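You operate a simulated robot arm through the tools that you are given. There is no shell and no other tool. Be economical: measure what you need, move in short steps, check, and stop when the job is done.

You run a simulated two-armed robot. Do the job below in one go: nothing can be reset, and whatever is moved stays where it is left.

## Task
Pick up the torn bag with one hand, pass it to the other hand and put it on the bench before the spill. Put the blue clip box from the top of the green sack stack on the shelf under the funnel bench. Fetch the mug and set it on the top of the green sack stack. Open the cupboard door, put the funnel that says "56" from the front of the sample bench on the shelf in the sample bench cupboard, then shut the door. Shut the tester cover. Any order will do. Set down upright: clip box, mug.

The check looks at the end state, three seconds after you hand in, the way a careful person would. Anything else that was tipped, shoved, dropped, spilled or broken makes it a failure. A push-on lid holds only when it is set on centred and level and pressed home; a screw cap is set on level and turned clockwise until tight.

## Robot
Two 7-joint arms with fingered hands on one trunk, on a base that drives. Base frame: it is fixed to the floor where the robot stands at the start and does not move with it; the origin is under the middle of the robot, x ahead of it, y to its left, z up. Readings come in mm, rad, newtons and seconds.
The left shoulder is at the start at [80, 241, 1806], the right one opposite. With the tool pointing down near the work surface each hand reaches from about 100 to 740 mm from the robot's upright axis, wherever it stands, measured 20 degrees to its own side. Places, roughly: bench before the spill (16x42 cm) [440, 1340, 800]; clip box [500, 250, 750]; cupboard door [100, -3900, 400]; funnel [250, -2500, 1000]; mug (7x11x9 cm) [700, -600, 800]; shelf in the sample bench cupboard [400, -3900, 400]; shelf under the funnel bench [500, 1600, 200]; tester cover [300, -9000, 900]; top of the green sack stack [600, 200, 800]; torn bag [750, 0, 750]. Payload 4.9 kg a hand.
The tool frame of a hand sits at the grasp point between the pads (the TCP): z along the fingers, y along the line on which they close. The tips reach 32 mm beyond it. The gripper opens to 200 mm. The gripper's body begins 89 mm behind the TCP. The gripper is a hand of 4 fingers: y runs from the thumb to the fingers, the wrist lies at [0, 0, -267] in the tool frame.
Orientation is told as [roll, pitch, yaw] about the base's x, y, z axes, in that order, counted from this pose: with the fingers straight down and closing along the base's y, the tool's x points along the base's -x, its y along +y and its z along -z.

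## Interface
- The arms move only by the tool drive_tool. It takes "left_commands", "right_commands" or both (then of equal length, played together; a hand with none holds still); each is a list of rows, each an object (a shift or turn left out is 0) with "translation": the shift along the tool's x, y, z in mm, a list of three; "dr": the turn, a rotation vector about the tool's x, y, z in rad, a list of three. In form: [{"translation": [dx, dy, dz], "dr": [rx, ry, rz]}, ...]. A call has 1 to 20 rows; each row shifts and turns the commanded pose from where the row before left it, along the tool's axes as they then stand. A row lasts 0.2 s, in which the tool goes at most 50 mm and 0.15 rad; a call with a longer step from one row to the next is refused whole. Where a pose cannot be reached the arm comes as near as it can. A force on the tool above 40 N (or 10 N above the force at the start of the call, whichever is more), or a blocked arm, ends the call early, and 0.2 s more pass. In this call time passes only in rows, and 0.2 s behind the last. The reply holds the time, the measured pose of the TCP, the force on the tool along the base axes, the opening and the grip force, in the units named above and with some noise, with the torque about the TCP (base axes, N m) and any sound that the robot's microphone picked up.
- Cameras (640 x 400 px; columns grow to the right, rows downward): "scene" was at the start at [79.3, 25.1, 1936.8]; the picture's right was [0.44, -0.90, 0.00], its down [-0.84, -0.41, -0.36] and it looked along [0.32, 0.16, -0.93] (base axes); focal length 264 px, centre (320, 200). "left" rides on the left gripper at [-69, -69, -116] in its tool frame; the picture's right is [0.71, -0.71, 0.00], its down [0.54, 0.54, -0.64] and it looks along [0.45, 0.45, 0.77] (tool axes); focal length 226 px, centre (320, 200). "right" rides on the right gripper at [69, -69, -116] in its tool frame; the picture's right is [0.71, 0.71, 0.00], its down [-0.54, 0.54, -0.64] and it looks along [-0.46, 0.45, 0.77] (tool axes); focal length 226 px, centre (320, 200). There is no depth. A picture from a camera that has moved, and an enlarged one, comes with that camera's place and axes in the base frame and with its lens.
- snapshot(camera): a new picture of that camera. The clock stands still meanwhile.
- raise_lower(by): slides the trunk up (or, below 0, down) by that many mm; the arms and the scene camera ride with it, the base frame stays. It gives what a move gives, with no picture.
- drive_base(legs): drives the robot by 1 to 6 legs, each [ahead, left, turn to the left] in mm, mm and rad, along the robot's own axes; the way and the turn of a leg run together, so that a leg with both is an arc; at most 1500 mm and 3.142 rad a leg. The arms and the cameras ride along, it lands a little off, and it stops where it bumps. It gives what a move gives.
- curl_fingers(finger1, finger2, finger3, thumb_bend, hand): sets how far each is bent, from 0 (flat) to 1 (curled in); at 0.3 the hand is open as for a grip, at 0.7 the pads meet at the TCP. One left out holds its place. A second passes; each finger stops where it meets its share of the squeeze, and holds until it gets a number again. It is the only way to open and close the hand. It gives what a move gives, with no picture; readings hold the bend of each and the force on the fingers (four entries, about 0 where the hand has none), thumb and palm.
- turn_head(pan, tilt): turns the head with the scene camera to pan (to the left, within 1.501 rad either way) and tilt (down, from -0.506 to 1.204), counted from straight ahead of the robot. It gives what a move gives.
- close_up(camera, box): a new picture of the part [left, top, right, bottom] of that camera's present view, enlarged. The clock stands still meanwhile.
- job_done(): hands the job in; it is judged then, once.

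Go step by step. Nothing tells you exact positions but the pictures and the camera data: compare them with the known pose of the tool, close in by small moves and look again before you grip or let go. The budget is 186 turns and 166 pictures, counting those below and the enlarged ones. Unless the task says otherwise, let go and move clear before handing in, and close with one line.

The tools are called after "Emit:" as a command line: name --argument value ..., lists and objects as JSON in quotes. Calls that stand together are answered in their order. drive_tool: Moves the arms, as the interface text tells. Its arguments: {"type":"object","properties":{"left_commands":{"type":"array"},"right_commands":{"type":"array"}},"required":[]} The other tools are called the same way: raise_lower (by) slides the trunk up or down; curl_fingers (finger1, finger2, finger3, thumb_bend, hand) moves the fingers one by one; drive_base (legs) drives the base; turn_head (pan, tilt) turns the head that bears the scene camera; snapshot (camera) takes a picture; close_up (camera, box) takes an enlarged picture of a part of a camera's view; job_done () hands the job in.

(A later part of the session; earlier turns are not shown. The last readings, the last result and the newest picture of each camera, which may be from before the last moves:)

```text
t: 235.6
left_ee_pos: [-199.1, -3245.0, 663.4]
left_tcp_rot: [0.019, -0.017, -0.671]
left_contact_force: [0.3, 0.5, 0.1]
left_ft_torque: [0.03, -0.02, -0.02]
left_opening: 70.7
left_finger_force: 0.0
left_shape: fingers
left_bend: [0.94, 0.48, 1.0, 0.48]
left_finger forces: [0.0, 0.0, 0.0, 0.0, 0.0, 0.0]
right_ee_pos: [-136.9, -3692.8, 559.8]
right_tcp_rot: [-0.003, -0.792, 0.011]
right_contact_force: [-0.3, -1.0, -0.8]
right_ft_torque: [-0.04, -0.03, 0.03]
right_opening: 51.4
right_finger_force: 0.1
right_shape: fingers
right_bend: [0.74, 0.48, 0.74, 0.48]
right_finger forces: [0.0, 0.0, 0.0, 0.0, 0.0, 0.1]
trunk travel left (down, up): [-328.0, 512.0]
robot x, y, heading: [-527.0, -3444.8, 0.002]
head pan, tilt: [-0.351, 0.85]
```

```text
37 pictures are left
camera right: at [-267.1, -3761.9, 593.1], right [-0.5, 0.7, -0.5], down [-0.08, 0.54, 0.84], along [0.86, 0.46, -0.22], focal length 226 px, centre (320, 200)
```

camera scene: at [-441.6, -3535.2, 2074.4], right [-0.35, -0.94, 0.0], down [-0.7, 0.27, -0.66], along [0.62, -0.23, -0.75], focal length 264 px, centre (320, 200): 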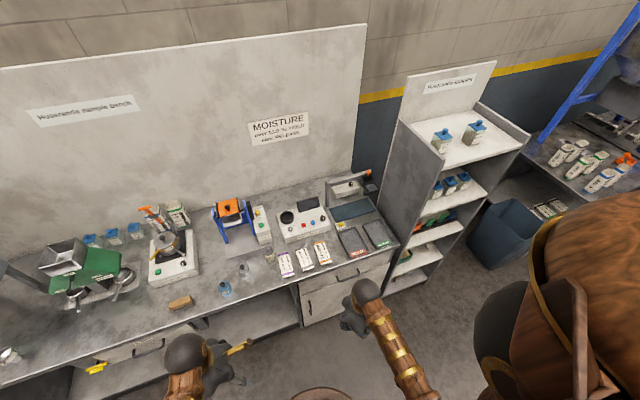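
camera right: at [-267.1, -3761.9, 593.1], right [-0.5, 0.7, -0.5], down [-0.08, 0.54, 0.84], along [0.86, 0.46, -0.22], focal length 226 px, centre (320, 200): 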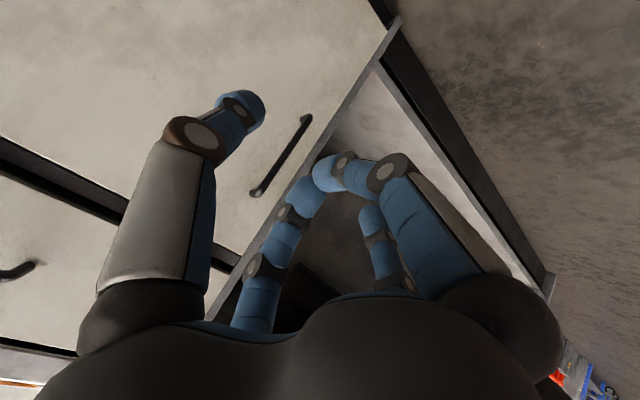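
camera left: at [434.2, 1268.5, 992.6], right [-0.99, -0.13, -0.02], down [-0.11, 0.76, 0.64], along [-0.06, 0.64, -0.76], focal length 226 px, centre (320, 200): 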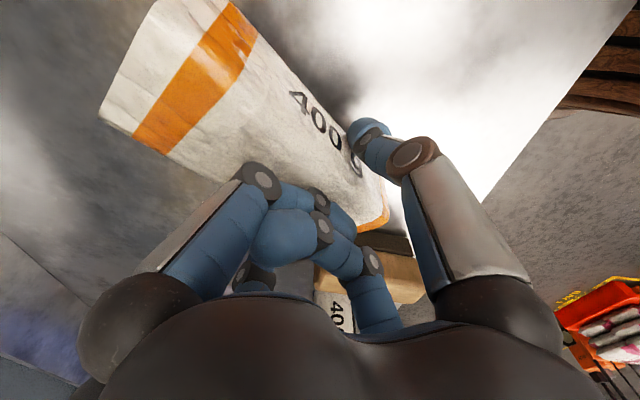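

The two spare fingers jammed together at the TCP; tuck them one after the other. The handle bar is at y≈-3674, z≈400–553. Then approach.

Emit:
curl_fingers --hand "right" --finger1 0.3 --finger3 1.0

Emit:
curl_fingers --hand "right" --finger1 1.0

Emit:
drive_tool --right_commands '[{"translation": [24.9, 9.5, 24.6]}, {"translation": [24.9, 9.5, 24.6]}, {"translation": [-30.5, 0, 30.8]}, {"translation": [-30.5, 0, 30.8]}, {"translation": [-30.5, 0, 30.8]}]'

Emit:
snapshot --camera "right"

```text
t: 236.6
left_ee_pos: [-198.3, -3242.9, 662.6]
left_tcp_rot: [0.02, -0.018, -0.673]
left_contact_force: [-0.4, 0.0, 0.4]
left_ft_torque: [-0.01, 0.0, -0.03]
left_opening: 70.9
left_finger_force: 0.0
left_shape: fingers
left_bend: [0.94, 0.48, 1.0, 0.48]
left_finger forces: [0.1, 0.0, 0.0, 0.0, 0.0, 0.1]
right_ee_pos: [-136.5, -3693.3, 559.2]
right_tcp_rot: [-0.004, -0.792, 0.012]
right_contact_force: [0.7, 0.1, -0.6]
right_ft_torque: [-0.01, 0.03, 0.0]
right_opening: 112.2
right_finger_force: 0.1
right_shape: fingers
right_bend: [0.3, 0.48, 1.0, 0.48]
right_finger forces: [0.0, 0.0, 0.1, 0.0, 0.1, 0.0]
trunk travel left (down, up): [-328.0, 512.0]
robot x, y, heading: [-526.6, -3444.2, 0.001]
head pan, tilt: [-0.351, 0.85]
```

```text
t: 237.6
left_ee_pos: [-198.8, -3244.7, 663.4]
left_tcp_rot: [0.018, -0.017, -0.671]
left_contact_force: [0.3, 0.3, 0.1]
left_ft_torque: [0.02, 0.0, 0.02]
left_opening: 70.8
left_finger_force: 0.1
left_shape: fingers
left_bend: [0.94, 0.48, 1.0, 0.48]
left_finger forces: [0.0, 0.1, 0.0, 0.1, 0.0, 0.0]
right_ee_pos: [-136.4, -3691.9, 559.9]
right_tcp_rot: [-0.004, -0.793, 0.01]
right_contact_force: [-0.6, 0.4, -0.5]
right_ft_torque: [-0.02, -0.02, -0.02]
right_opening: 68.5
right_finger_force: 0.1
right_shape: fingers
right_bend: [0.93, 0.48, 1.0, 0.48]
right_finger forces: [0.1, 0.1, 0.1, 0.0, 0.0, 0.0]
trunk travel left (down, up): [-328.0, 512.0]
robot x, y, heading: [-524.0, -3445.9, 0.002]
head pan, tilt: [-0.351, 0.85]
```

```text
t: 238.8
left_ee_pos: [-197.0, -3243.8, 663.1]
left_tcp_rot: [0.018, -0.016, -0.671]
left_contact_force: [0.3, 0.2, 0.1]
left_ft_torque: [0.01, 0.04, -0.01]
left_opening: 70.9
left_finger_force: 0.1
left_shape: fingers
left_bend: [0.94, 0.48, 1.0, 0.48]
left_finger forces: [0.0, 0.0, 0.0, 0.0, 0.0, 0.0]
right_ee_pos: [-6.7, -3672.0, 491.6]
right_tcp_rot: [-0.004, -0.788, 0.01]
right_contact_force: [0.3, -0.5, -0.1]
right_ft_torque: [0.01, -0.01, -0.01]
right_opening: 68.7
right_finger_force: 0.1
right_shape: fingers
right_bend: [0.93, 0.48, 1.0, 0.48]
right_finger forces: [0.0, 0.1, 0.0, 0.1, 0.0, 0.0]
trunk travel left (down, up): [-328.0, 512.0]
robot x, y, heading: [-522.6, -3447.1, 0.004]
head pan, tilt: [-0.351, 0.85]
```

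```text
36 pictures are left
camera right: at [-137.7, -3741.3, 524.3], right [-0.5, 0.7, -0.5], down [-0.08, 0.54, 0.84], along [0.86, 0.46, -0.22], focal length 226 px, centre (320, 200)
```

right: 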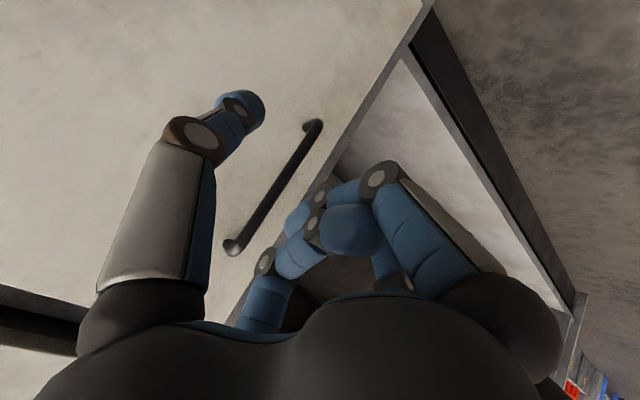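

Bar at x≈75, y≈-3678, z 395–555. Approach in small steps.

Emit:
drive_tool --right_commands '[{"translation": [-31.7, -6, 32]}, {"translation": [-7, 0, 7.1]}, {"translation": [-7, 0, 7.1]}]'

Emit:
close_up --camera "right" --box '[160, 80, 416, 240]'

```text
t: 239.6
left_ee_pos: [-197.7, -3243.3, 663.0]
left_tcp_rot: [0.018, -0.016, -0.671]
left_contact_force: [0.4, -0.6, 0.4]
left_ft_torque: [0.0, 0.01, 0.03]
left_opening: 71.0
left_finger_force: 0.2
left_shape: fingers
left_bend: [0.94, 0.48, 1.0, 0.48]
left_finger forces: [0.1, 0.0, 0.0, 0.0, 0.0, 0.0]
right_ee_pos: [58.3, -3677.7, 490.0]
right_tcp_rot: [-0.003, -0.789, 0.012]
right_contact_force: [0.0, 0.0, -0.3]
right_ft_torque: [0.02, 0.03, -0.01]
right_opening: 68.6
right_finger_force: 0.0
right_shape: fingers
right_bend: [0.93, 0.48, 1.0, 0.48]
right_finger forces: [0.0, 0.0, 0.0, 0.0, 0.0, 0.0]
trunk travel left (down, up): [-328.0, 512.0]
robot x, y, heading: [-527.9, -3445.2, -0.001]
head pan, tilt: [-0.351, 0.85]
```

```text
2.50 times, centred on (288, 160) of right
camera zoom: at [-72.4, -3746.7, 523.7], right [-0.5, 0.7, -0.5], down [-0.08, 0.54, 0.84], along [0.86, 0.46, -0.22], focal length 565 px, centre (400, 300)
```

zoom: 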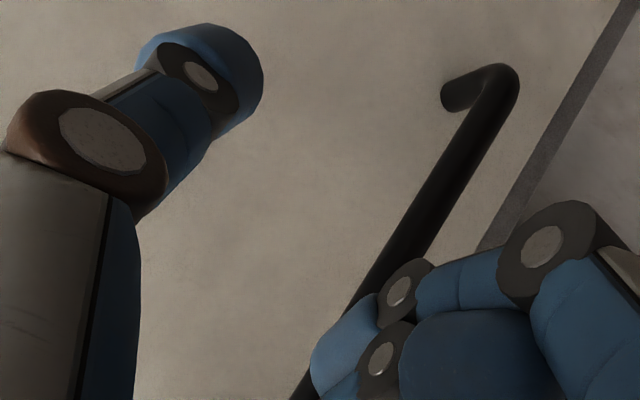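

The bar is ~5 mm toward −y and just ahead. Nudge and close thumb and finger2 on it.

Emit:
drive_tool --right_commands '[{"translation": [0, -6, 0]}, {"translation": [-3.5, 0, 3.5]}]'

Emit:
curl_fingers --hand "right" --finger2 0.75 --thumb_bend 0.75

Emit:
close_up --camera "right" --box '[160, 80, 416, 240]'

```text
t: 240.2
left_ee_pos: [-199.6, -3243.9, 663.7]
left_tcp_rot: [0.018, -0.018, -0.672]
left_contact_force: [0.1, -0.5, 0.1]
left_ft_torque: [-0.02, 0.01, 0.03]
left_opening: 70.9
left_finger_force: 0.0
left_shape: fingers
left_bend: [0.94, 0.48, 1.0, 0.48]
left_finger forces: [0.0, 0.0, 0.0, 0.0, 0.0, 0.1]
right_ee_pos: [63.7, -3685.0, 490.3]
right_tcp_rot: [-0.004, -0.789, 0.01]
right_contact_force: [-2.9, -1.0, -0.7]
right_ft_torque: [0.06, -0.12, 0.01]
right_opening: 68.8
right_finger_force: 1.3
right_shape: fingers
right_bend: [0.93, 0.48, 1.0, 0.48]
right_finger forces: [0.0, 0.0, 2.7, 0.1, 0.0, 0.0]
trunk travel left (down, up): [-328.0, 512.0]
robot x, y, heading: [-524.5, -3448.3, 0.0]
head pan, tilt: [-0.351, 0.85]
```

```text
t: 241.2
left_ee_pos: [-199.4, -3244.0, 663.6]
left_tcp_rot: [0.019, -0.015, -0.671]
left_contact_force: [0.3, 0.4, -0.4]
left_ft_torque: [0.01, -0.01, -0.01]
left_opening: 70.9
left_finger_force: 0.0
left_shape: fingers
left_bend: [0.94, 0.48, 1.0, 0.48]
left_finger forces: [0.0, 0.0, 0.0, 0.0, 0.0, 0.0]
right_ee_pos: [63.6, -3682.9, 489.9]
right_tcp_rot: [-0.004, -0.791, 0.011]
right_contact_force: [-3.7, 1.1, -2.4]
right_ft_torque: [0.32, -0.3, 0.07]
right_opening: 26.0
right_finger_force: 10.2
right_shape: fingers
right_bend: [0.93, 0.66, 1.0, 0.73]
right_finger forces: [0.1, 9.1, 6.6, 0.1, 4.0, 0.0]
trunk travel left (down, up): [-328.0, 512.0]
robot x, y, heading: [-523.3, -3448.7, -0.002]
head pan, tilt: [-0.351, 0.85]
```

```text
2.50 times, centred on (288, 160) of right
camera zoom: at [-67.1, -3753.0, 523.3], right [-0.5, 0.7, -0.5], down [-0.08, 0.54, 0.84], along [0.86, 0.46, -0.22], focal length 565 px, centre (400, 300)
```

zoom: 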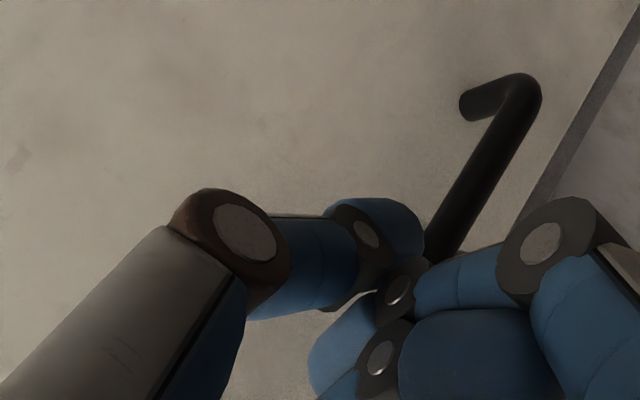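

Bar is gripped. Squeeze a bit more and start pulling along the door's arc.

Emit:
curl_fingers --hand "right" --finger2 0.82 --thumb_bend 0.82

Emit:
drive_tool --right_commands '[{"translation": [13, -2, -13]}, {"translation": [13, -2, -13]}, {"translation": [26, -7, -26.2]}, {"translation": [25.6, -10, -25.8]}]'

Emit:
snapshot --camera "right"

```text
t: 242.2
left_ee_pos: [-199.1, -3244.4, 663.2]
left_tcp_rot: [0.019, -0.016, -0.672]
left_contact_force: [0.3, -0.6, 0.9]
left_ft_torque: [0.05, 0.0, -0.02]
left_opening: 70.5
left_finger_force: 0.1
left_shape: fingers
left_bend: [0.94, 0.48, 1.0, 0.48]
left_finger forces: [0.0, 0.0, 0.0, 0.0, 0.0, 0.0]
right_ee_pos: [64.3, -3684.2, 490.6]
right_tcp_rot: [-0.005, -0.791, 0.008]
right_contact_force: [0.6, -7.4, -4.8]
right_ft_torque: [0.14, -0.2, -0.04]
right_opening: 24.3
right_finger_force: 14.0
right_shape: fingers
right_bend: [0.93, 0.66, 1.0, 0.74]
right_finger forces: [0.0, 9.4, 4.7, 0.1, 13.5, 0.0]
trunk travel left (down, up): [-328.0, 512.0]
robot x, y, heading: [-526.5, -3445.6, -0.002]
head pan, tilt: [-0.351, 0.85]
```

```text
t: 243.2
left_ee_pos: [-199.4, -3244.2, 662.9]
left_tcp_rot: [0.019, -0.016, -0.669]
left_contact_force: [0.6, -0.4, 1.3]
left_ft_torque: [-0.05, -0.01, -0.01]
left_opening: 70.9
left_finger_force: 0.1
left_shape: fingers
left_bend: [0.94, 0.48, 1.0, 0.48]
left_finger forces: [0.0, 0.0, 0.0, 0.0, 0.0, 0.0]
right_ee_pos: [-47.0, -3706.8, 489.6]
right_tcp_rot: [0.0, -0.792, 0.01]
right_contact_force: [2.1, -7.1, -3.4]
right_ft_torque: [0.29, -0.19, -0.01]
right_opening: 24.4
right_finger_force: 14.4
right_shape: fingers
right_bend: [0.93, 0.65, 1.0, 0.74]
right_finger forces: [0.0, 9.8, 5.4, 0.1, 13.3, 0.0]
trunk travel left (down, up): [-328.0, 512.0]
robot x, y, heading: [-525.9, -3444.5, 0.004]
head pan, tilt: [-0.351, 0.85]
```

```text
33 pictures are left
camera right: at [-176.6, -3775.3, 523.0], right [-0.5, 0.7, -0.5], down [-0.08, 0.54, 0.84], along [0.86, 0.46, -0.21], focal length 226 px, centre (320, 200)
```

right: 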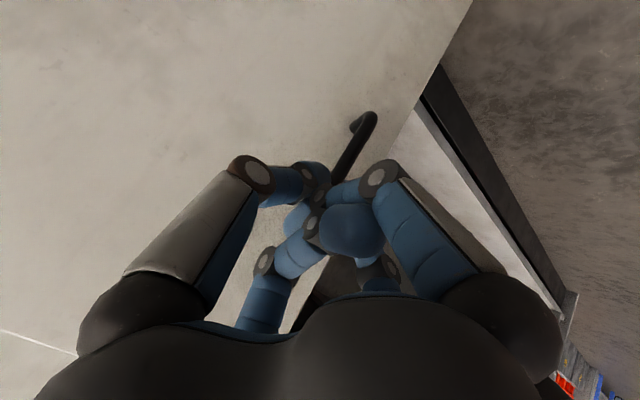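

The door follows easily. Continue the arc with a slight hand yaw.

Emit:
drive_tool --right_commands '[{"translation": [24.9, -13, -25.1], "dr": [-0.0426, 0, -0.0422]}, {"translation": [24.7, -13.7, -24.9], "dr": [-0.0426, 0, -0.0422]}, {"translation": [24.5, -14.3, -24.7], "dr": [-0.0426, 0, -0.0422]}, {"translation": [24.3, -15, -24.5], "dr": [-0.0426, 0, -0.0422]}, {"translation": [24.1, -15.6, -24.3], "dr": [-0.0426, 0, -0.0422]}, {"translation": [23.9, -16.2, -24.1], "dr": [-0.0426, 0, -0.0422]}]'

Emit:
snapshot --camera "scene"

```text
t: 244.6
left_ee_pos: [-198.7, -3244.7, 664.4]
left_tcp_rot: [0.019, -0.017, -0.672]
left_contact_force: [0.3, 0.2, 0.0]
left_ft_torque: [-0.01, -0.02, 0.0]
left_opening: 70.7
left_finger_force: 0.1
left_shape: fingers
left_bend: [0.94, 0.48, 1.0, 0.48]
left_finger forces: [0.1, 0.1, 0.0, 0.1, 0.0, 0.0]
right_ee_pos: [-236.9, -3823.3, 491.0]
right_tcp_rot: [-0.001, -0.79, 0.371]
right_contact_force: [1.8, -1.7, -3.8]
right_ft_torque: [0.19, -0.11, 0.06]
right_opening: 24.4
right_finger_force: 12.7
right_shape: fingers
right_bend: [0.93, 0.65, 1.0, 0.75]
right_finger forces: [0.0, 10.4, 3.5, 0.1, 11.8, 0.0]
trunk travel left (down, up): [-328.0, 512.0]
robot x, y, heading: [-525.4, -3446.7, 0.002]
head pan, tilt: [-0.351, 0.85]
```

```text
32 pictures are left
camera scene: at [-424.4, -3472.8, 1574.3], right [-0.34, -0.94, 0.0], down [-0.71, 0.26, -0.66], along [0.62, -0.23, -0.75], focal length 264 px, centre (320, 200)
```

scene: 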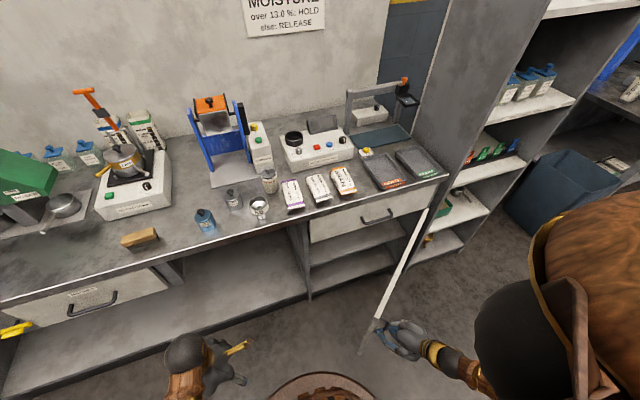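

The door is ~45° open and the inner shelf is visible. I'll open it further by moving the base with the hand holding.

Emit:
drive_base --legs '[[-70, -88, 0], [-47, -102, 0]]'

```text
t: 246.6
left_ee_pos: [-316.9, -3434.6, 662.5]
left_tcp_rot: [0.02, -0.016, -0.674]
left_contact_force: [-0.1, 0.1, 0.0]
left_ft_torque: [0.01, -0.02, -0.04]
left_opening: 70.7
left_finger_force: 0.2
left_shape: fingers
left_bend: [0.94, 0.48, 1.0, 0.48]
left_finger forces: [0.0, 0.0, 0.1, 0.0, 0.0, 0.1]
right_ee_pos: [-353.5, -4013.6, 489.1]
right_tcp_rot: [-0.005, -0.789, 0.369]
right_contact_force: [0.7, 1.0, -4.3]
right_ft_torque: [-0.06, 0.01, -0.03]
right_opening: 20.0
right_finger_force: 9.3
right_shape: fingers
right_bend: [0.93, 0.65, 1.0, 0.78]
right_finger forces: [0.0, 8.2, 0.1, 0.0, 9.6, 0.0]
trunk travel left (down, up): [-328.0, 512.0]
robot x, y, heading: [-642.4, -3638.1, 0.004]
head pan, tilt: [-0.351, 0.85]
```

One more bit to ~80°, then release and retreat.

Emit:
drive_base --legs '[[-16, -65, 0]]'

Emit:
curl_fingers --hand "right" --finger2 0.6 --thumb_bend 0.45

Emit:
drive_tool --right_commands '[{"translation": [5, 0, -8]}, {"translation": [15, -3, -20]}, {"translation": [20, -5, -30]}]'

Emit:
turn_head --pan -0.6 --tilt 0.85

Emit:
snapshot --camera "scene"

```text
t: 247.6
left_ee_pos: [-332.1, -3497.9, 663.5]
left_tcp_rot: [0.017, -0.016, -0.675]
left_contact_force: [0.3, -0.7, 0.0]
left_ft_torque: [0.03, -0.02, -0.02]
left_opening: 70.9
left_finger_force: 0.0
left_shape: fingers
left_bend: [0.94, 0.48, 1.0, 0.48]
left_finger forces: [0.0, 0.0, 0.0, 0.0, 0.0, 0.0]
right_ee_pos: [-369.5, -4076.1, 489.9]
right_tcp_rot: [-0.001, -0.791, 0.367]
right_contact_force: [2.5, -0.1, 0.1]
right_ft_torque: [0.02, -0.02, -0.06]
right_opening: 18.8
right_finger_force: 8.7
right_shape: fingers
right_bend: [0.93, 0.67, 1.0, 0.79]
right_finger forces: [0.0, 6.7, 0.6, 0.1, 9.7, 0.0]
trunk travel left (down, up): [-328.0, 512.0]
robot x, y, heading: [-662.8, -3699.5, 0.002]
head pan, tilt: [-0.351, 0.85]
```

```text
t: 248.6
left_ee_pos: [-332.5, -3497.3, 663.3]
left_tcp_rot: [0.018, -0.015, -0.674]
left_contact_force: [0.3, 0.2, 0.4]
left_ft_torque: [-0.01, -0.01, 0.02]
left_opening: 70.9
left_finger_force: 0.1
left_shape: fingers
left_bend: [0.94, 0.48, 1.0, 0.48]
left_finger forces: [0.0, 0.0, 0.0, 0.1, 0.0, 0.0]
right_ee_pos: [-369.4, -4075.0, 490.1]
right_tcp_rot: [-0.005, -0.793, 0.368]
right_contact_force: [-0.4, 0.3, -0.4]
right_ft_torque: [0.0, -0.04, -0.01]
right_opening: 75.3
right_finger_force: 0.0
right_shape: fingers
right_bend: [0.93, 0.6, 1.0, 0.45]
right_finger forces: [0.1, 0.1, 0.1, 0.0, 0.0, 0.1]
trunk travel left (down, up): [-328.0, 512.0]
robot x, y, heading: [-663.0, -3698.3, -0.001]
head pan, tilt: [-0.351, 0.85]
```

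```text
t: 249.4
left_ee_pos: [-333.1, -3497.6, 662.3]
left_tcp_rot: [0.018, -0.017, -0.673]
left_contact_force: [-0.1, -0.8, -0.6]
left_ft_torque: [-0.03, -0.02, 0.0]
left_opening: 71.0
left_finger_force: 0.1
left_shape: fingers
left_bend: [0.94, 0.48, 1.0, 0.48]
left_finger forces: [0.0, 0.1, 0.0, 0.1, 0.0, 0.0]
right_ee_pos: [-429.2, -4107.8, 501.4]
right_tcp_rot: [-0.003, -0.792, 0.369]
right_contact_force: [-0.7, -0.4, 0.7]
right_ft_torque: [-0.01, 0.01, 0.03]
right_opening: 75.0
right_finger_force: 0.0
right_shape: fingers
right_bend: [0.93, 0.6, 1.0, 0.45]
right_finger forces: [0.0, 0.0, 0.1, 0.0, 0.0, 0.0]
trunk travel left (down, up): [-328.0, 512.0]
robot x, y, heading: [-662.1, -3695.3, -0.007]
head pan, tilt: [-0.351, 0.85]
```

```text
t: 250.2
left_ee_pos: [-331.3, -3496.9, 663.6]
left_tcp_rot: [0.02, -0.016, -0.673]
left_contact_force: [0.1, 0.4, -0.1]
left_ft_torque: [-0.02, 0.0, -0.01]
left_opening: 71.2
left_finger_force: 0.0
left_shape: fingers
left_bend: [0.94, 0.48, 1.0, 0.48]
left_finger forces: [0.1, 0.0, 0.1, 0.0, 0.1, 0.1]
right_ee_pos: [-428.4, -4108.7, 502.8]
right_tcp_rot: [-0.004, -0.791, 0.369]
right_contact_force: [0.2, -0.8, 0.2]
right_ft_torque: [-0.02, 0.01, -0.01]
right_opening: 75.5
right_finger_force: 0.1
right_shape: fingers
right_bend: [0.93, 0.6, 1.0, 0.45]
right_finger forces: [0.0, 0.0, 0.0, 0.0, 0.0, 0.0]
trunk travel left (down, up): [-328.0, 512.0]
robot x, y, heading: [-658.6, -3699.8, -0.004]
head pan, tilt: [-0.6, 0.85]
```

```text
31 pictures are left
camera scene: at [-566.5, -3742.1, 1574.3], right [-0.57, -0.82, 0.0], down [-0.62, 0.42, -0.66], along [0.54, -0.37, -0.75], focal length 264 px, centre (320, 200)
```

scene: 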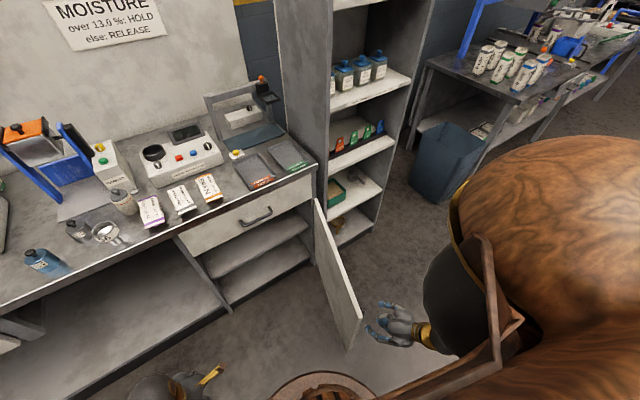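

The door stands ~85° open. Now back away, raise the trunk, and go back for the funnel with the same 45° hand pose.

Emit:
drive_base --legs '[[-140, 0, 0.004], [0, 450, 0]]'

Emit:
raise_lower --by 400

Emit:
raise_lower --by 75

Emit:
drive_tool --right_commands '[{"translation": [-10, 40, 10], "dr": [0.043, 0, 0.042]}, {"translation": [-10, 40, 10], "dr": [0.043, 0, 0.042]}, {"translation": [-15, 35, 15], "dr": [0.043, 0, 0.042]}, {"translation": [-20, 20, 20], "dr": [0.043, 0, 0.042]}, {"translation": [-20, 20, 20], "dr": [0.043, 0, 0.042]}, {"translation": [-20, 10, 20], "dr": [0.043, 0, 0.042]}]'

```text
t: 253.9
left_ee_pos: [-481.6, -3037.2, 663.9]
left_tcp_rot: [0.019, -0.017, -0.661]
left_contact_force: [-0.7, 0.2, -0.1]
left_ft_torque: [0.03, -0.02, 0.01]
left_opening: 71.0
left_finger_force: 0.0
left_shape: fingers
left_bend: [0.94, 0.48, 1.0, 0.48]
left_finger forces: [0.0, 0.0, 0.1, 0.0, 0.0, 0.1]
right_ee_pos: [-572.3, -3649.2, 503.0]
right_tcp_rot: [-0.003, -0.791, 0.38]
right_contact_force: [-0.2, 0.2, 0.1]
right_ft_torque: [0.01, 0.02, 0.01]
right_opening: 75.1
right_finger_force: 0.2
right_shape: fingers
right_bend: [0.93, 0.6, 1.0, 0.45]
right_finger forces: [0.0, 0.1, 0.1, 0.0, 0.0, 0.0]
trunk travel left (down, up): [-328.0, 512.0]
robot x, y, heading: [-808.3, -3241.6, 0.01]
head pan, tilt: [-0.6, 0.85]
```

```text
t: 257.7
left_ee_pos: [-482.7, -3037.3, 1063.1]
left_tcp_rot: [0.019, -0.016, -0.661]
left_contact_force: [0.2, -0.9, 0.2]
left_ft_torque: [0.04, -0.02, -0.01]
left_opening: 70.9
left_finger_force: 0.1
left_shape: fingers
left_bend: [0.94, 0.48, 1.0, 0.48]
left_finger forces: [0.0, 0.0, 0.1, 0.0, 0.1, 0.1]
right_ee_pos: [-573.4, -3648.8, 902.9]
right_tcp_rot: [-0.003, -0.791, 0.38]
right_contact_force: [0.1, 0.2, -0.8]
right_ft_torque: [0.0, 0.0, 0.0]
right_opening: 74.9
right_finger_force: 0.1
right_shape: fingers
right_bend: [0.93, 0.6, 1.0, 0.45]
right_finger forces: [0.0, 0.1, 0.1, 0.0, 0.0, 0.0]
trunk travel left (down, up): [-728.0, 112.0]
robot x, y, heading: [-807.8, -3242.1, 0.009]
head pan, tilt: [-0.6, 0.85]
```

```text
t: 258.8
left_ee_pos: [-482.3, -3036.2, 1138.5]
left_tcp_rot: [0.019, -0.017, -0.662]
left_contact_force: [-0.4, -0.9, 0.3]
left_ft_torque: [0.04, 0.02, 0.0]
left_opening: 70.9
left_finger_force: 0.1
left_shape: fingers
left_bend: [0.94, 0.48, 1.0, 0.48]
left_finger forces: [0.1, 0.1, 0.0, 0.0, 0.1, 0.0]
right_ee_pos: [-572.9, -3650.2, 976.0]
right_tcp_rot: [-0.004, -0.791, 0.378]
right_contact_force: [0.0, 0.3, -0.6]
right_ft_torque: [0.03, 0.0, -0.02]
right_opening: 75.0
right_finger_force: 0.0
right_shape: fingers
right_bend: [0.93, 0.6, 1.0, 0.45]
right_finger forces: [0.0, 0.0, 0.0, 0.1, 0.1, 0.1]
trunk travel left (down, up): [-803.0, 37.0]
robot x, y, heading: [-809.4, -3243.4, 0.007]
head pan, tilt: [-0.6, 0.85]
```

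```text
t: 260.2
left_ee_pos: [-480.5, -3035.9, 1137.3]
left_tcp_rot: [0.017, -0.017, -0.661]
left_contact_force: [-0.6, 0.2, 0.5]
left_ft_torque: [-0.01, 0.01, 0.04]
left_opening: 71.0
left_finger_force: 0.1
left_shape: fingers
left_bend: [0.94, 0.48, 1.0, 0.48]
left_finger forces: [0.0, 0.0, 0.1, 0.0, 0.0, 0.0]
right_ee_pos: [-484.6, -3464.5, 975.8]
right_tcp_rot: [-0.009, -0.789, 0.02]
right_contact_force: [-0.1, 0.4, 0.4]
right_ft_torque: [0.02, 0.02, 0.01]
right_opening: 75.1
right_finger_force: 0.0
right_shape: fingers
right_bend: [0.93, 0.6, 1.0, 0.45]
right_finger forces: [0.0, 0.0, 0.1, 0.0, 0.0, 0.0]
trunk travel left (down, up): [-803.0, 37.0]
robot x, y, heading: [-808.7, -3242.8, 0.01]
head pan, tilt: [-0.6, 0.85]
```

Drive up to the funnel and line up diagonally above it.

Emit:
drive_base --legs '[[410, 0, -0.01]]'

Emit:
curl_fingers --hand "right" --finger2 0.42 --thumb_bend 0.42

Emit:
drive_tool --right_commands '[{"translation": [-39.5, -4.7, 15.3]}, {"translation": [-39.5, -4.7, 15.3]}, {"translation": [-39.5, -4.7, 15.3]}]'

Emit:
snapshot --camera "right"

```text
t: 262.8
left_ee_pos: [-65.5, -3037.3, 1139.4]
left_tcp_rot: [0.019, -0.016, -0.674]
left_contact_force: [-0.2, 0.0, 0.3]
left_ft_torque: [0.01, -0.04, 0.02]
left_opening: 71.1
left_finger_force: 0.1
left_shape: fingers
left_bend: [0.94, 0.48, 1.0, 0.48]
left_finger forces: [0.0, 0.0, 0.1, 0.0, 0.1, 0.0]
right_ee_pos: [-73.3, -3466.5, 977.5]
right_tcp_rot: [-0.005, -0.793, 0.009]
right_contact_force: [-0.8, -0.3, -0.3]
right_ft_torque: [-0.01, 0.0, -0.02]
right_opening: 75.0
right_finger_force: 0.0
right_shape: fingers
right_bend: [0.93, 0.6, 1.0, 0.45]
right_finger forces: [0.0, 0.0, 0.0, 0.1, 0.0, 0.1]
trunk travel left (down, up): [-803.0, 37.0]
robot x, y, heading: [-391.4, -3237.0, 0.006]
head pan, tilt: [-0.6, 0.85]
```

```text
t: 263.8
left_ee_pos: [-62.9, -3039.2, 1138.7]
left_tcp_rot: [0.017, -0.016, -0.671]
left_contact_force: [0.2, 0.3, 0.1]
left_ft_torque: [0.0, 0.0, -0.01]
left_opening: 71.1
left_finger_force: 0.0
left_shape: fingers
left_bend: [0.94, 0.48, 1.0, 0.48]
left_finger forces: [0.0, 0.0, 0.0, 0.0, 0.1, 0.0]
right_ee_pos: [-70.6, -3465.6, 975.8]
right_tcp_rot: [-0.004, -0.79, 0.009]
right_contact_force: [-0.6, 0.0, 0.3]
right_ft_torque: [0.05, 0.01, -0.05]
right_opening: 80.8
right_finger_force: 0.1
right_shape: fingers
right_bend: [0.93, 0.42, 1.0, 0.42]
right_finger forces: [0.0, 0.0, 0.0, 0.1, 0.0, 0.0]
trunk travel left (down, up): [-803.0, 37.0]
robot x, y, heading: [-391.2, -3239.0, 0.003]
head pan, tilt: [-0.6, 0.85]
```

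```text
t: 264.6
left_ee_pos: [-63.5, -3038.3, 1139.1]
left_tcp_rot: [0.018, -0.015, -0.672]
left_contact_force: [-0.6, 1.3, -0.2]
left_ft_torque: [0.01, 0.01, 0.02]
left_opening: 70.6
left_finger_force: 0.0
left_shape: fingers
left_bend: [0.94, 0.48, 1.0, 0.48]
left_finger forces: [0.0, 0.0, 0.1, 0.0, 0.1, 0.0]
right_ee_pos: [44.2, -3481.7, 1029.3]
right_tcp_rot: [-0.004, -0.791, 0.01]
right_contact_force: [0.3, 0.0, -0.5]
right_ft_torque: [0.03, -0.02, 0.02]
right_opening: 80.7
right_finger_force: 0.2
right_shape: fingers
right_bend: [0.93, 0.42, 1.0, 0.42]
right_finger forces: [0.1, 0.0, 0.0, 0.1, 0.0, 0.0]
trunk travel left (down, up): [-803.0, 37.0]
robot x, y, heading: [-393.2, -3239.2, 0.002]
head pan, tilt: [-0.6, 0.85]
```

```text
30 pictures are left
camera right: at [-86.5, -3550.1, 1062.8], right [-0.5, 0.7, -0.5], down [-0.08, 0.54, 0.84], along [0.86, 0.46, -0.22], focal length 226 px, centre (320, 200)
```

right: 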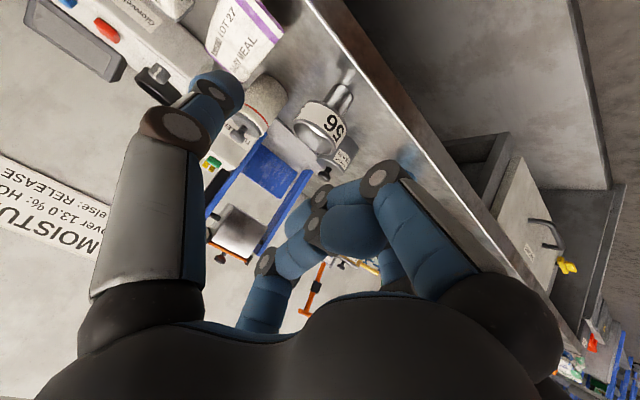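

Lined up. Advance along the tool axis.

Emit:
drive_tool --right_commands '[{"translation": [2, 2, 45]}, {"translation": [2, 2, 40]}, {"translation": [1, 1, 30]}]'

Emit:
close_up --camera "right" --box '[180, 80, 436, 240]'

```text
t: 265.4
left_ee_pos: [-63.2, -3037.5, 1138.0]
left_tcp_rot: [0.017, -0.015, -0.671]
left_contact_force: [-0.3, -0.4, -0.9]
left_ft_torque: [0.01, -0.01, -0.03]
left_opening: 70.6
left_finger_force: 0.1
left_shape: fingers
left_bend: [0.94, 0.48, 1.0, 0.48]
left_finger forces: [0.0, 0.1, 0.0, 0.0, 0.1, 0.0]
right_ee_pos: [122.4, -3475.2, 943.9]
right_tcp_rot: [-0.005, -0.791, 0.009]
right_contact_force: [0.2, 0.5, -0.2]
right_ft_torque: [0.0, -0.03, -0.01]
right_opening: 80.8
right_finger_force: 0.0
right_shape: fingers
right_bend: [0.93, 0.42, 1.0, 0.42]
right_finger forces: [0.0, 0.1, 0.0, 0.1, 0.0, 0.1]
trunk travel left (down, up): [-803.0, 37.0]
robot x, y, heading: [-387.5, -3243.3, 0.002]
head pan, tilt: [-0.6, 0.85]
```

```text
2.50 times, centred on (308, 160) of right
camera zoom: at [-8.6, -3544.5, 976.9], right [-0.5, 0.7, -0.51], down [-0.08, 0.54, 0.83], along [0.86, 0.46, -0.22], focal length 565 px, centre (350, 300)
```

zoom: 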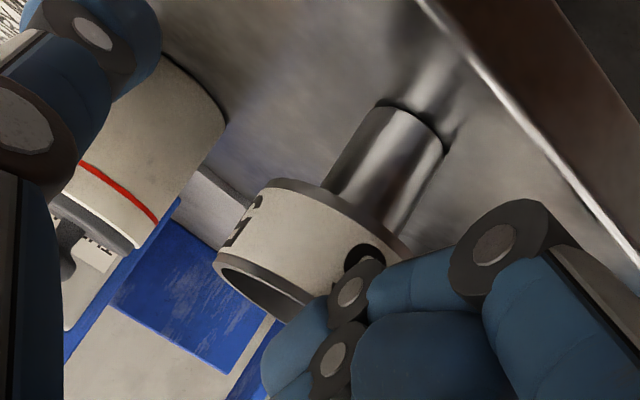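

Funnel ≈[147,-3478]. Advance ~22 mm more in small steps and pinch.

Emit:
drive_tool --right_commands '[{"translation": [0, -3, 8]}, {"translation": [0, 0, 7]}, {"translation": [0, 0, 6]}]'

Emit:
curl_fingers --hand "right" --finger2 0.62 --thumb_bend 0.62

Emit:
close_up --camera "right" --box '[180, 80, 436, 240]'

```text
t: 266.2
left_ee_pos: [-65.6, -3038.7, 1138.4]
left_tcp_rot: [0.02, -0.018, -0.672]
left_contact_force: [-0.2, 0.4, -0.2]
left_ft_torque: [-0.02, -0.03, 0.03]
left_opening: 70.7
left_finger_force: 0.1
left_shape: fingers
left_bend: [0.94, 0.48, 1.0, 0.48]
left_finger forces: [0.0, 0.0, 0.0, 0.0, 0.0, 0.0]
right_ee_pos: [136.3, -3477.6, 930.7]
right_tcp_rot: [-0.005, -0.796, 0.009]
right_contact_force: [-2.9, -0.7, 10.7]
right_ft_torque: [0.02, -0.11, 0.03]
right_opening: 81.7
right_finger_force: 0.0
right_shape: fingers
right_bend: [0.94, 0.42, 1.0, 0.42]
right_finger forces: [0.0, 0.0, 0.0, 0.1, 0.0, 0.0]
trunk travel left (down, up): [-803.0, 37.0]
robot x, y, heading: [-389.1, -3238.7, -0.0]
head pan, tilt: [-0.6, 0.85]
```

```text
t: 267.2
left_ee_pos: [-64.8, -3038.7, 1138.2]
left_tcp_rot: [0.02, -0.016, -0.671]
left_contact_force: [-0.9, -0.5, -0.6]
left_ft_torque: [0.0, 0.0, 0.0]
left_opening: 70.9
left_finger_force: 0.2
left_shape: fingers
left_bend: [0.94, 0.48, 1.0, 0.48]
left_finger forces: [0.0, 0.1, 0.0, 0.1, 0.1, 0.1]
right_ee_pos: [136.3, -3476.8, 928.8]
right_tcp_rot: [-0.005, -0.794, 0.01]
right_contact_force: [-3.4, -1.6, 16.7]
right_ft_torque: [0.02, -0.13, -0.01]
right_opening: 45.6
right_finger_force: 0.1
right_shape: fingers
right_bend: [0.94, 0.62, 1.0, 0.62]
right_finger forces: [0.1, 0.1, 0.0, 0.0, 0.1, 0.0]
trunk travel left (down, up): [-803.0, 37.0]
robot x, y, heading: [-390.9, -3235.4, 0.003]
head pan, tilt: [-0.6, 0.85]
```

```text
2.50 times, centred on (308, 160) of right
camera zoom: at [5.8, -3546.0, 962.8], right [-0.5, 0.7, -0.51], down [-0.08, 0.54, 0.83], along [0.86, 0.46, -0.21], focal length 565 px, centre (350, 300)
```

zoom: 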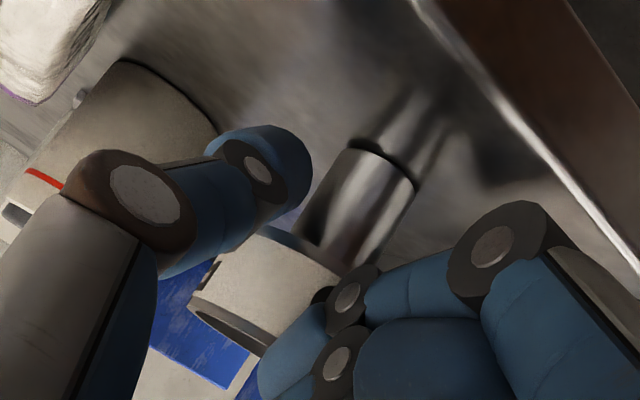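

Lower knuckle touches the bench lightly; raise 6 mm and close the pinch.

Emit:
drive_tool --right_commands '[{"translation": [-4.2, 0, -4.2]}]'

Emit:
curl_fingers --hand "right" --finger2 0.72 --thumb_bend 0.72

Emit:
close_up --camera "right" --box '[180, 80, 436, 240]'

```text
t: 267.6
left_ee_pos: [-62.2, -3039.3, 1137.5]
left_tcp_rot: [0.016, -0.016, -0.672]
left_contact_force: [0.5, 0.1, -0.9]
left_ft_torque: [0.0, 0.0, 0.02]
left_opening: 70.7
left_finger_force: 0.1
left_shape: fingers
left_bend: [0.94, 0.48, 1.0, 0.48]
left_finger forces: [0.0, 0.0, 0.0, 0.1, 0.1, 0.1]
right_ee_pos: [134.8, -3479.1, 932.8]
right_tcp_rot: [-0.005, -0.789, 0.01]
right_contact_force: [0.5, 0.1, 0.3]
right_ft_torque: [0.0, -0.02, 0.03]
right_opening: 44.5
right_finger_force: 0.0
right_shape: fingers
right_bend: [0.94, 0.62, 1.0, 0.62]
right_finger forces: [0.1, 0.1, 0.0, 0.0, 0.1, 0.1]
trunk travel left (down, up): [-803.0, 37.0]
robot x, y, heading: [-391.6, -3237.8, 0.0]
head pan, tilt: [-0.6, 0.85]
```

```text
t: 268.6
left_ee_pos: [-64.7, -3037.5, 1138.4]
left_tcp_rot: [0.018, -0.015, -0.672]
left_contact_force: [0.2, -0.2, 0.0]
left_ft_torque: [-0.01, 0.02, 0.01]
left_opening: 71.1
left_finger_force: 0.1
left_shape: fingers
left_bend: [0.94, 0.48, 1.0, 0.48]
left_finger forces: [0.0, 0.1, 0.1, 0.0, 0.0, 0.0]
right_ee_pos: [136.1, -3477.3, 936.3]
right_tcp_rot: [-0.005, -0.794, 0.008]
right_contact_force: [-0.3, 0.2, -0.1]
right_ft_torque: [0.03, 0.0, -0.01]
right_opening: 30.0
right_finger_force: 0.1
right_shape: fingers
right_bend: [0.94, 0.71, 1.0, 0.71]
right_finger forces: [0.0, 0.0, 0.0, 0.0, 0.0, 0.0]
trunk travel left (down, up): [-803.0, 37.0]
robot x, y, heading: [-393.1, -3240.3, 0.002]
head pan, tilt: [-0.6, 0.85]
```

```text
2.50 times, centred on (308, 160) of right
camera zoom: at [5.6, -3546.4, 968.3], right [-0.5, 0.7, -0.51], down [-0.08, 0.54, 0.83], along [0.86, 0.46, -0.22], focal length 565 px, centre (350, 300)
```

zoom: 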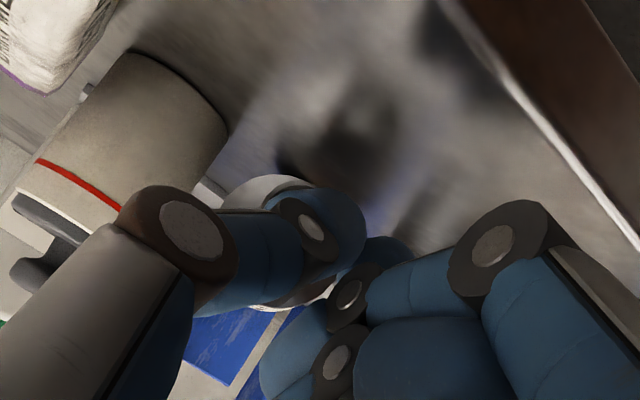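

The fingers closed without holding the funnel; it may have been squeezed away. Look before moving.

Emit:
turn_head --pan -0.3 --tilt 0.85

Emit:
close_up --camera "scene" --box '[260, 180, 420, 280]'

```text
t: 269.4
left_ee_pos: [-64.3, -3037.1, 1137.9]
left_tcp_rot: [0.017, -0.016, -0.672]
left_contact_force: [0.1, -0.4, 0.1]
left_ft_torque: [-0.02, 0.0, 0.0]
left_opening: 70.9
left_finger_force: 0.1
left_shape: fingers
left_bend: [0.94, 0.48, 1.0, 0.48]
left_finger forces: [0.1, 0.0, 0.0, 0.0, 0.1, 0.0]
right_ee_pos: [137.5, -3478.0, 935.6]
right_tcp_rot: [-0.004, -0.792, 0.01]
right_contact_force: [-0.2, 0.9, 0.3]
right_ft_torque: [0.0, 0.0, -0.01]
right_opening: 30.0
right_finger_force: 0.0
right_shape: fingers
right_bend: [0.94, 0.71, 1.0, 0.71]
right_finger forces: [0.1, 0.0, 0.1, 0.0, 0.0, 0.1]
trunk travel left (down, up): [-803.0, 37.0]
robot x, y, heading: [-390.4, -3237.5, 0.001]
head pan, tilt: [-0.3, 0.85]
```

```text
4.00 times, centred on (340, 230) of scene
camera zoom: at [-288.2, -3262.0, 2049.3], right [-0.3, -0.95, 0.0], down [-0.72, 0.22, -0.66], along [0.63, -0.2, -0.75], focal length 1056 px, centre (240, 80)
```

zoom: 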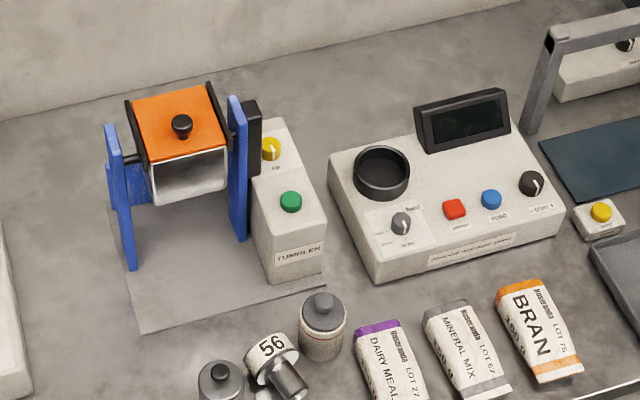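

The funnel got pushed over and lies on its side between bottle and jar. Withdraw the hand and look again.

Emit:
drive_tool --right_commands '[{"translation": [0, 0, -15]}, {"translation": [-5, 0, -45]}, {"translation": [-5, 0, -45]}, {"translation": [0, 0, -30]}]'

Emit:
close_up --camera "scene" --box '[290, 240, 386, 300]'

```text
t: 270.4
left_ee_pos: [-64.1, -3037.4, 1138.9]
left_tcp_rot: [0.02, -0.018, -0.673]
left_contact_force: [-0.9, -0.1, 0.2]
left_ft_torque: [-0.01, -0.01, -0.01]
left_opening: 71.0
left_finger_force: 0.1
left_shape: fingers
left_bend: [0.94, 0.48, 1.0, 0.48]
left_finger forces: [0.1, 0.0, 0.0, 0.0, 0.0, 0.0]
right_ee_pos: [46.0, -3478.3, 1037.9]
right_tcp_rot: [-0.007, -0.791, 0.011]
right_contact_force: [0.5, 0.4, 0.1]
right_ft_torque: [0.02, 0.0, -0.01]
right_opening: 29.8
right_finger_force: 0.1
right_shape: fingers
right_bend: [0.94, 0.71, 1.0, 0.71]
right_finger forces: [0.0, 0.0, 0.1, 0.1, 0.1, 0.0]
trunk travel left (down, up): [-803.0, 37.0]
robot x, y, heading: [-392.2, -3239.0, 0.002]
head pan, tilt: [-0.3, 0.85]
```

```text
6.67 times, centred on (338, 270) of scene
camera zoom: at [-288.9, -3261.9, 2049.3], right [-0.3, -0.96, 0.0], down [-0.72, 0.22, -0.66], along [0.63, -0.2, -0.75], focal length 1760 px, centre (200, -267)
```

zoom: 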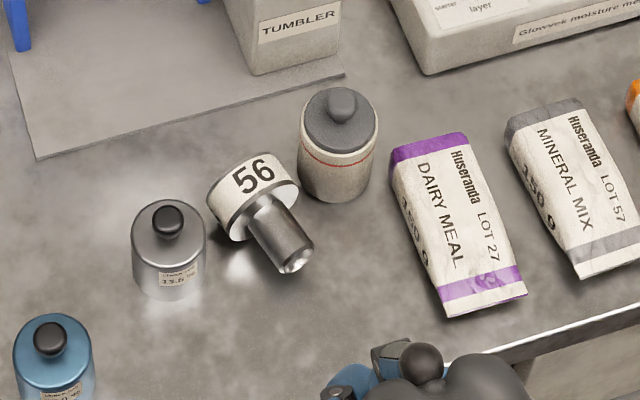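

The funnel lies with its stem toward me at ≈[207,-3481,900], clear of jar and bottle. I'll use a 30° tilted hand and pinch the stem with the fingertips.

Emit:
curl_fingers --hand "right" --finger2 0.58 --thumb_bend 0.58

Emit:
drive_tool --right_commands '[{"dr": [0, 0.131, 0]}, {"dr": [0, 0.131, 0]}, {"dr": [-0.075, 0, -0.128]}, {"translation": [-22.9, -9, 38.1]}, {"translation": [-22.9, -9, 38.1]}, {"translation": [-22.9, -9, 38.1]}]'

Emit:
snapshot --camera "right"

```text
t: 271.4
left_ee_pos: [-62.6, -3038.2, 1138.4]
left_tcp_rot: [0.017, -0.015, -0.671]
left_contact_force: [0.1, -0.1, 0.0]
left_ft_torque: [-0.02, 0.0, -0.01]
left_opening: 70.7
left_finger_force: 0.1
left_shape: fingers
left_bend: [0.94, 0.48, 1.0, 0.48]
left_finger forces: [0.0, 0.0, 0.0, 0.0, 0.0, 0.0]
right_ee_pos: [47.2, -3479.8, 1038.9]
right_tcp_rot: [-0.005, -0.793, 0.007]
right_contact_force: [-0.7, 0.5, -0.4]
right_ft_torque: [0.01, 0.02, 0.01]
right_opening: 53.3
right_finger_force: 0.1
right_shape: fingers
right_bend: [0.94, 0.57, 1.0, 0.57]
right_finger forces: [0.0, 0.0, 0.1, 0.0, 0.0, 0.1]
trunk travel left (down, up): [-803.0, 37.0]
robot x, y, heading: [-392.3, -3237.8, -0.002]
head pan, tilt: [-0.3, 0.85]
```

```text
t: 272.8
left_ee_pos: [-63.5, -3036.8, 1137.9]
left_tcp_rot: [0.018, -0.014, -0.672]
left_contact_force: [-0.1, 0.2, 0.4]
left_ft_torque: [0.01, 0.02, -0.02]
left_opening: 70.9
left_finger_force: 0.1
left_shape: fingers
left_bend: [0.94, 0.48, 1.0, 0.48]
left_finger forces: [0.0, 0.0, 0.0, 0.0, 0.0, 0.0]
right_ee_pos: [170.7, -3484.0, 973.0]
right_tcp_rot: [-0.006, -0.527, 0.158]
right_contact_force: [-0.3, -0.5, 0.2]
right_ft_torque: [-0.01, 0.02, 0.0]
right_opening: 53.3
right_finger_force: 0.0
right_shape: fingers
right_bend: [0.94, 0.57, 1.0, 0.57]
right_finger forces: [0.1, 0.0, 0.1, 0.0, 0.1, 0.0]
trunk travel left (down, up): [-803.0, 37.0]
robot x, y, heading: [-391.4, -3239.3, -0.004]
head pan, tilt: [-0.3, 0.85]
```

```text
24 pictures are left
camera right: at [64.2, -3570.4, 1039.9], right [-0.71, 0.6, -0.36], down [0.06, 0.56, 0.83], along [0.7, 0.57, -0.44], focal length 226 px, centre (320, 200)
```

right: 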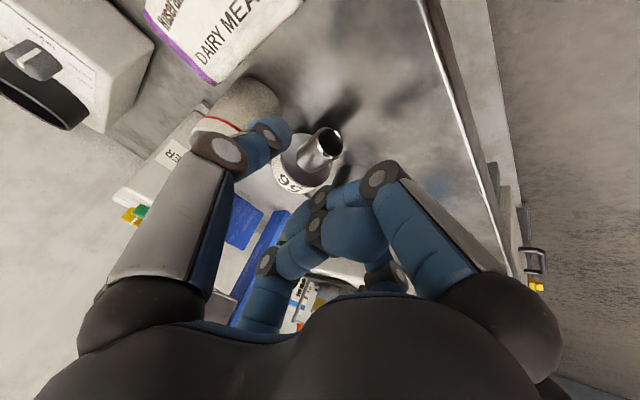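

Well aligned: advance ~58 mm along the tool axis and pinch the stem.

Emit:
drive_tool --right_commands '[{"translation": [0, 2, 25]}, {"translation": [0, 0, 20]}, {"translation": [0, 0, 9]}, {"translation": [0, 0, 4]}]'

Emit:
curl_fingers --hand "right" --finger2 0.7 --thumb_bend 0.7

Emit:
close_up --camera "right" --box '[180, 80, 436, 240]'

```text
t: 273.8
left_ee_pos: [-64.4, -3040.1, 1137.4]
left_tcp_rot: [0.021, -0.016, -0.672]
left_contact_force: [0.1, -0.2, -0.1]
left_ft_torque: [0.0, 0.01, -0.01]
left_opening: 70.8
left_finger_force: 0.1
left_shape: fingers
left_bend: [0.94, 0.48, 1.0, 0.48]
left_finger forces: [0.1, 0.0, 0.1, 0.1, 0.0, 0.0]
right_ee_pos: [195.2, -3480.9, 924.4]
right_tcp_rot: [-0.004, -0.53, 0.154]
right_contact_force: [-0.8, -0.3, -0.2]
right_ft_torque: [0.01, 0.0, 0.01]
right_opening: 53.4
right_finger_force: 0.0
right_shape: fingers
right_bend: [0.94, 0.57, 1.0, 0.57]
right_finger forces: [0.0, 0.0, 0.0, 0.0, 0.1, 0.0]
trunk travel left (down, up): [-803.0, 37.0]
robot x, y, heading: [-390.0, -3240.8, -0.002]
head pan, tilt: [-0.3, 0.85]
```

```text
t: 274.8
left_ee_pos: [-63.6, -3037.6, 1138.1]
left_tcp_rot: [0.017, -0.015, -0.671]
left_contact_force: [-0.4, -0.5, 0.1]
left_ft_torque: [-0.01, 0.01, 0.02]
left_opening: 71.1
left_finger_force: 0.1
left_shape: fingers
left_bend: [0.94, 0.48, 1.0, 0.48]
left_finger forces: [0.0, 0.0, 0.0, 0.0, 0.1, 0.0]
right_ee_pos: [196.5, -3480.6, 922.1]
right_tcp_rot: [-0.006, -0.53, 0.155]
right_contact_force: [-0.6, -0.3, -0.3]
right_ft_torque: [0.04, -0.01, 0.04]
right_opening: 37.3
right_finger_force: 6.6
right_shape: fingers
right_bend: [0.94, 0.65, 1.0, 0.67]
right_finger forces: [0.0, 6.5, 0.0, 0.0, 6.7, 0.1]
trunk travel left (down, up): [-803.0, 37.0]
robot x, y, heading: [-394.5, -3238.4, -0.002]
head pan, tilt: [-0.3, 0.85]
```

```text
2.50 times, centred on (308, 160) of right
camera zoom: at [90.7, -3566.2, 989.7], right [-0.71, 0.6, -0.36], down [0.06, 0.56, 0.83], along [0.7, 0.57, -0.43], focal length 565 px, centre (350, 300)
```

zoom: 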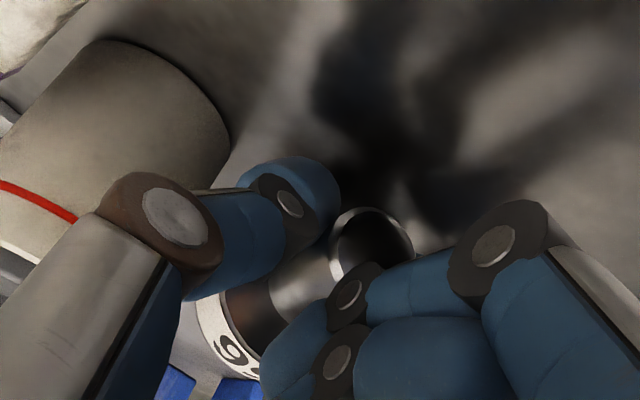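

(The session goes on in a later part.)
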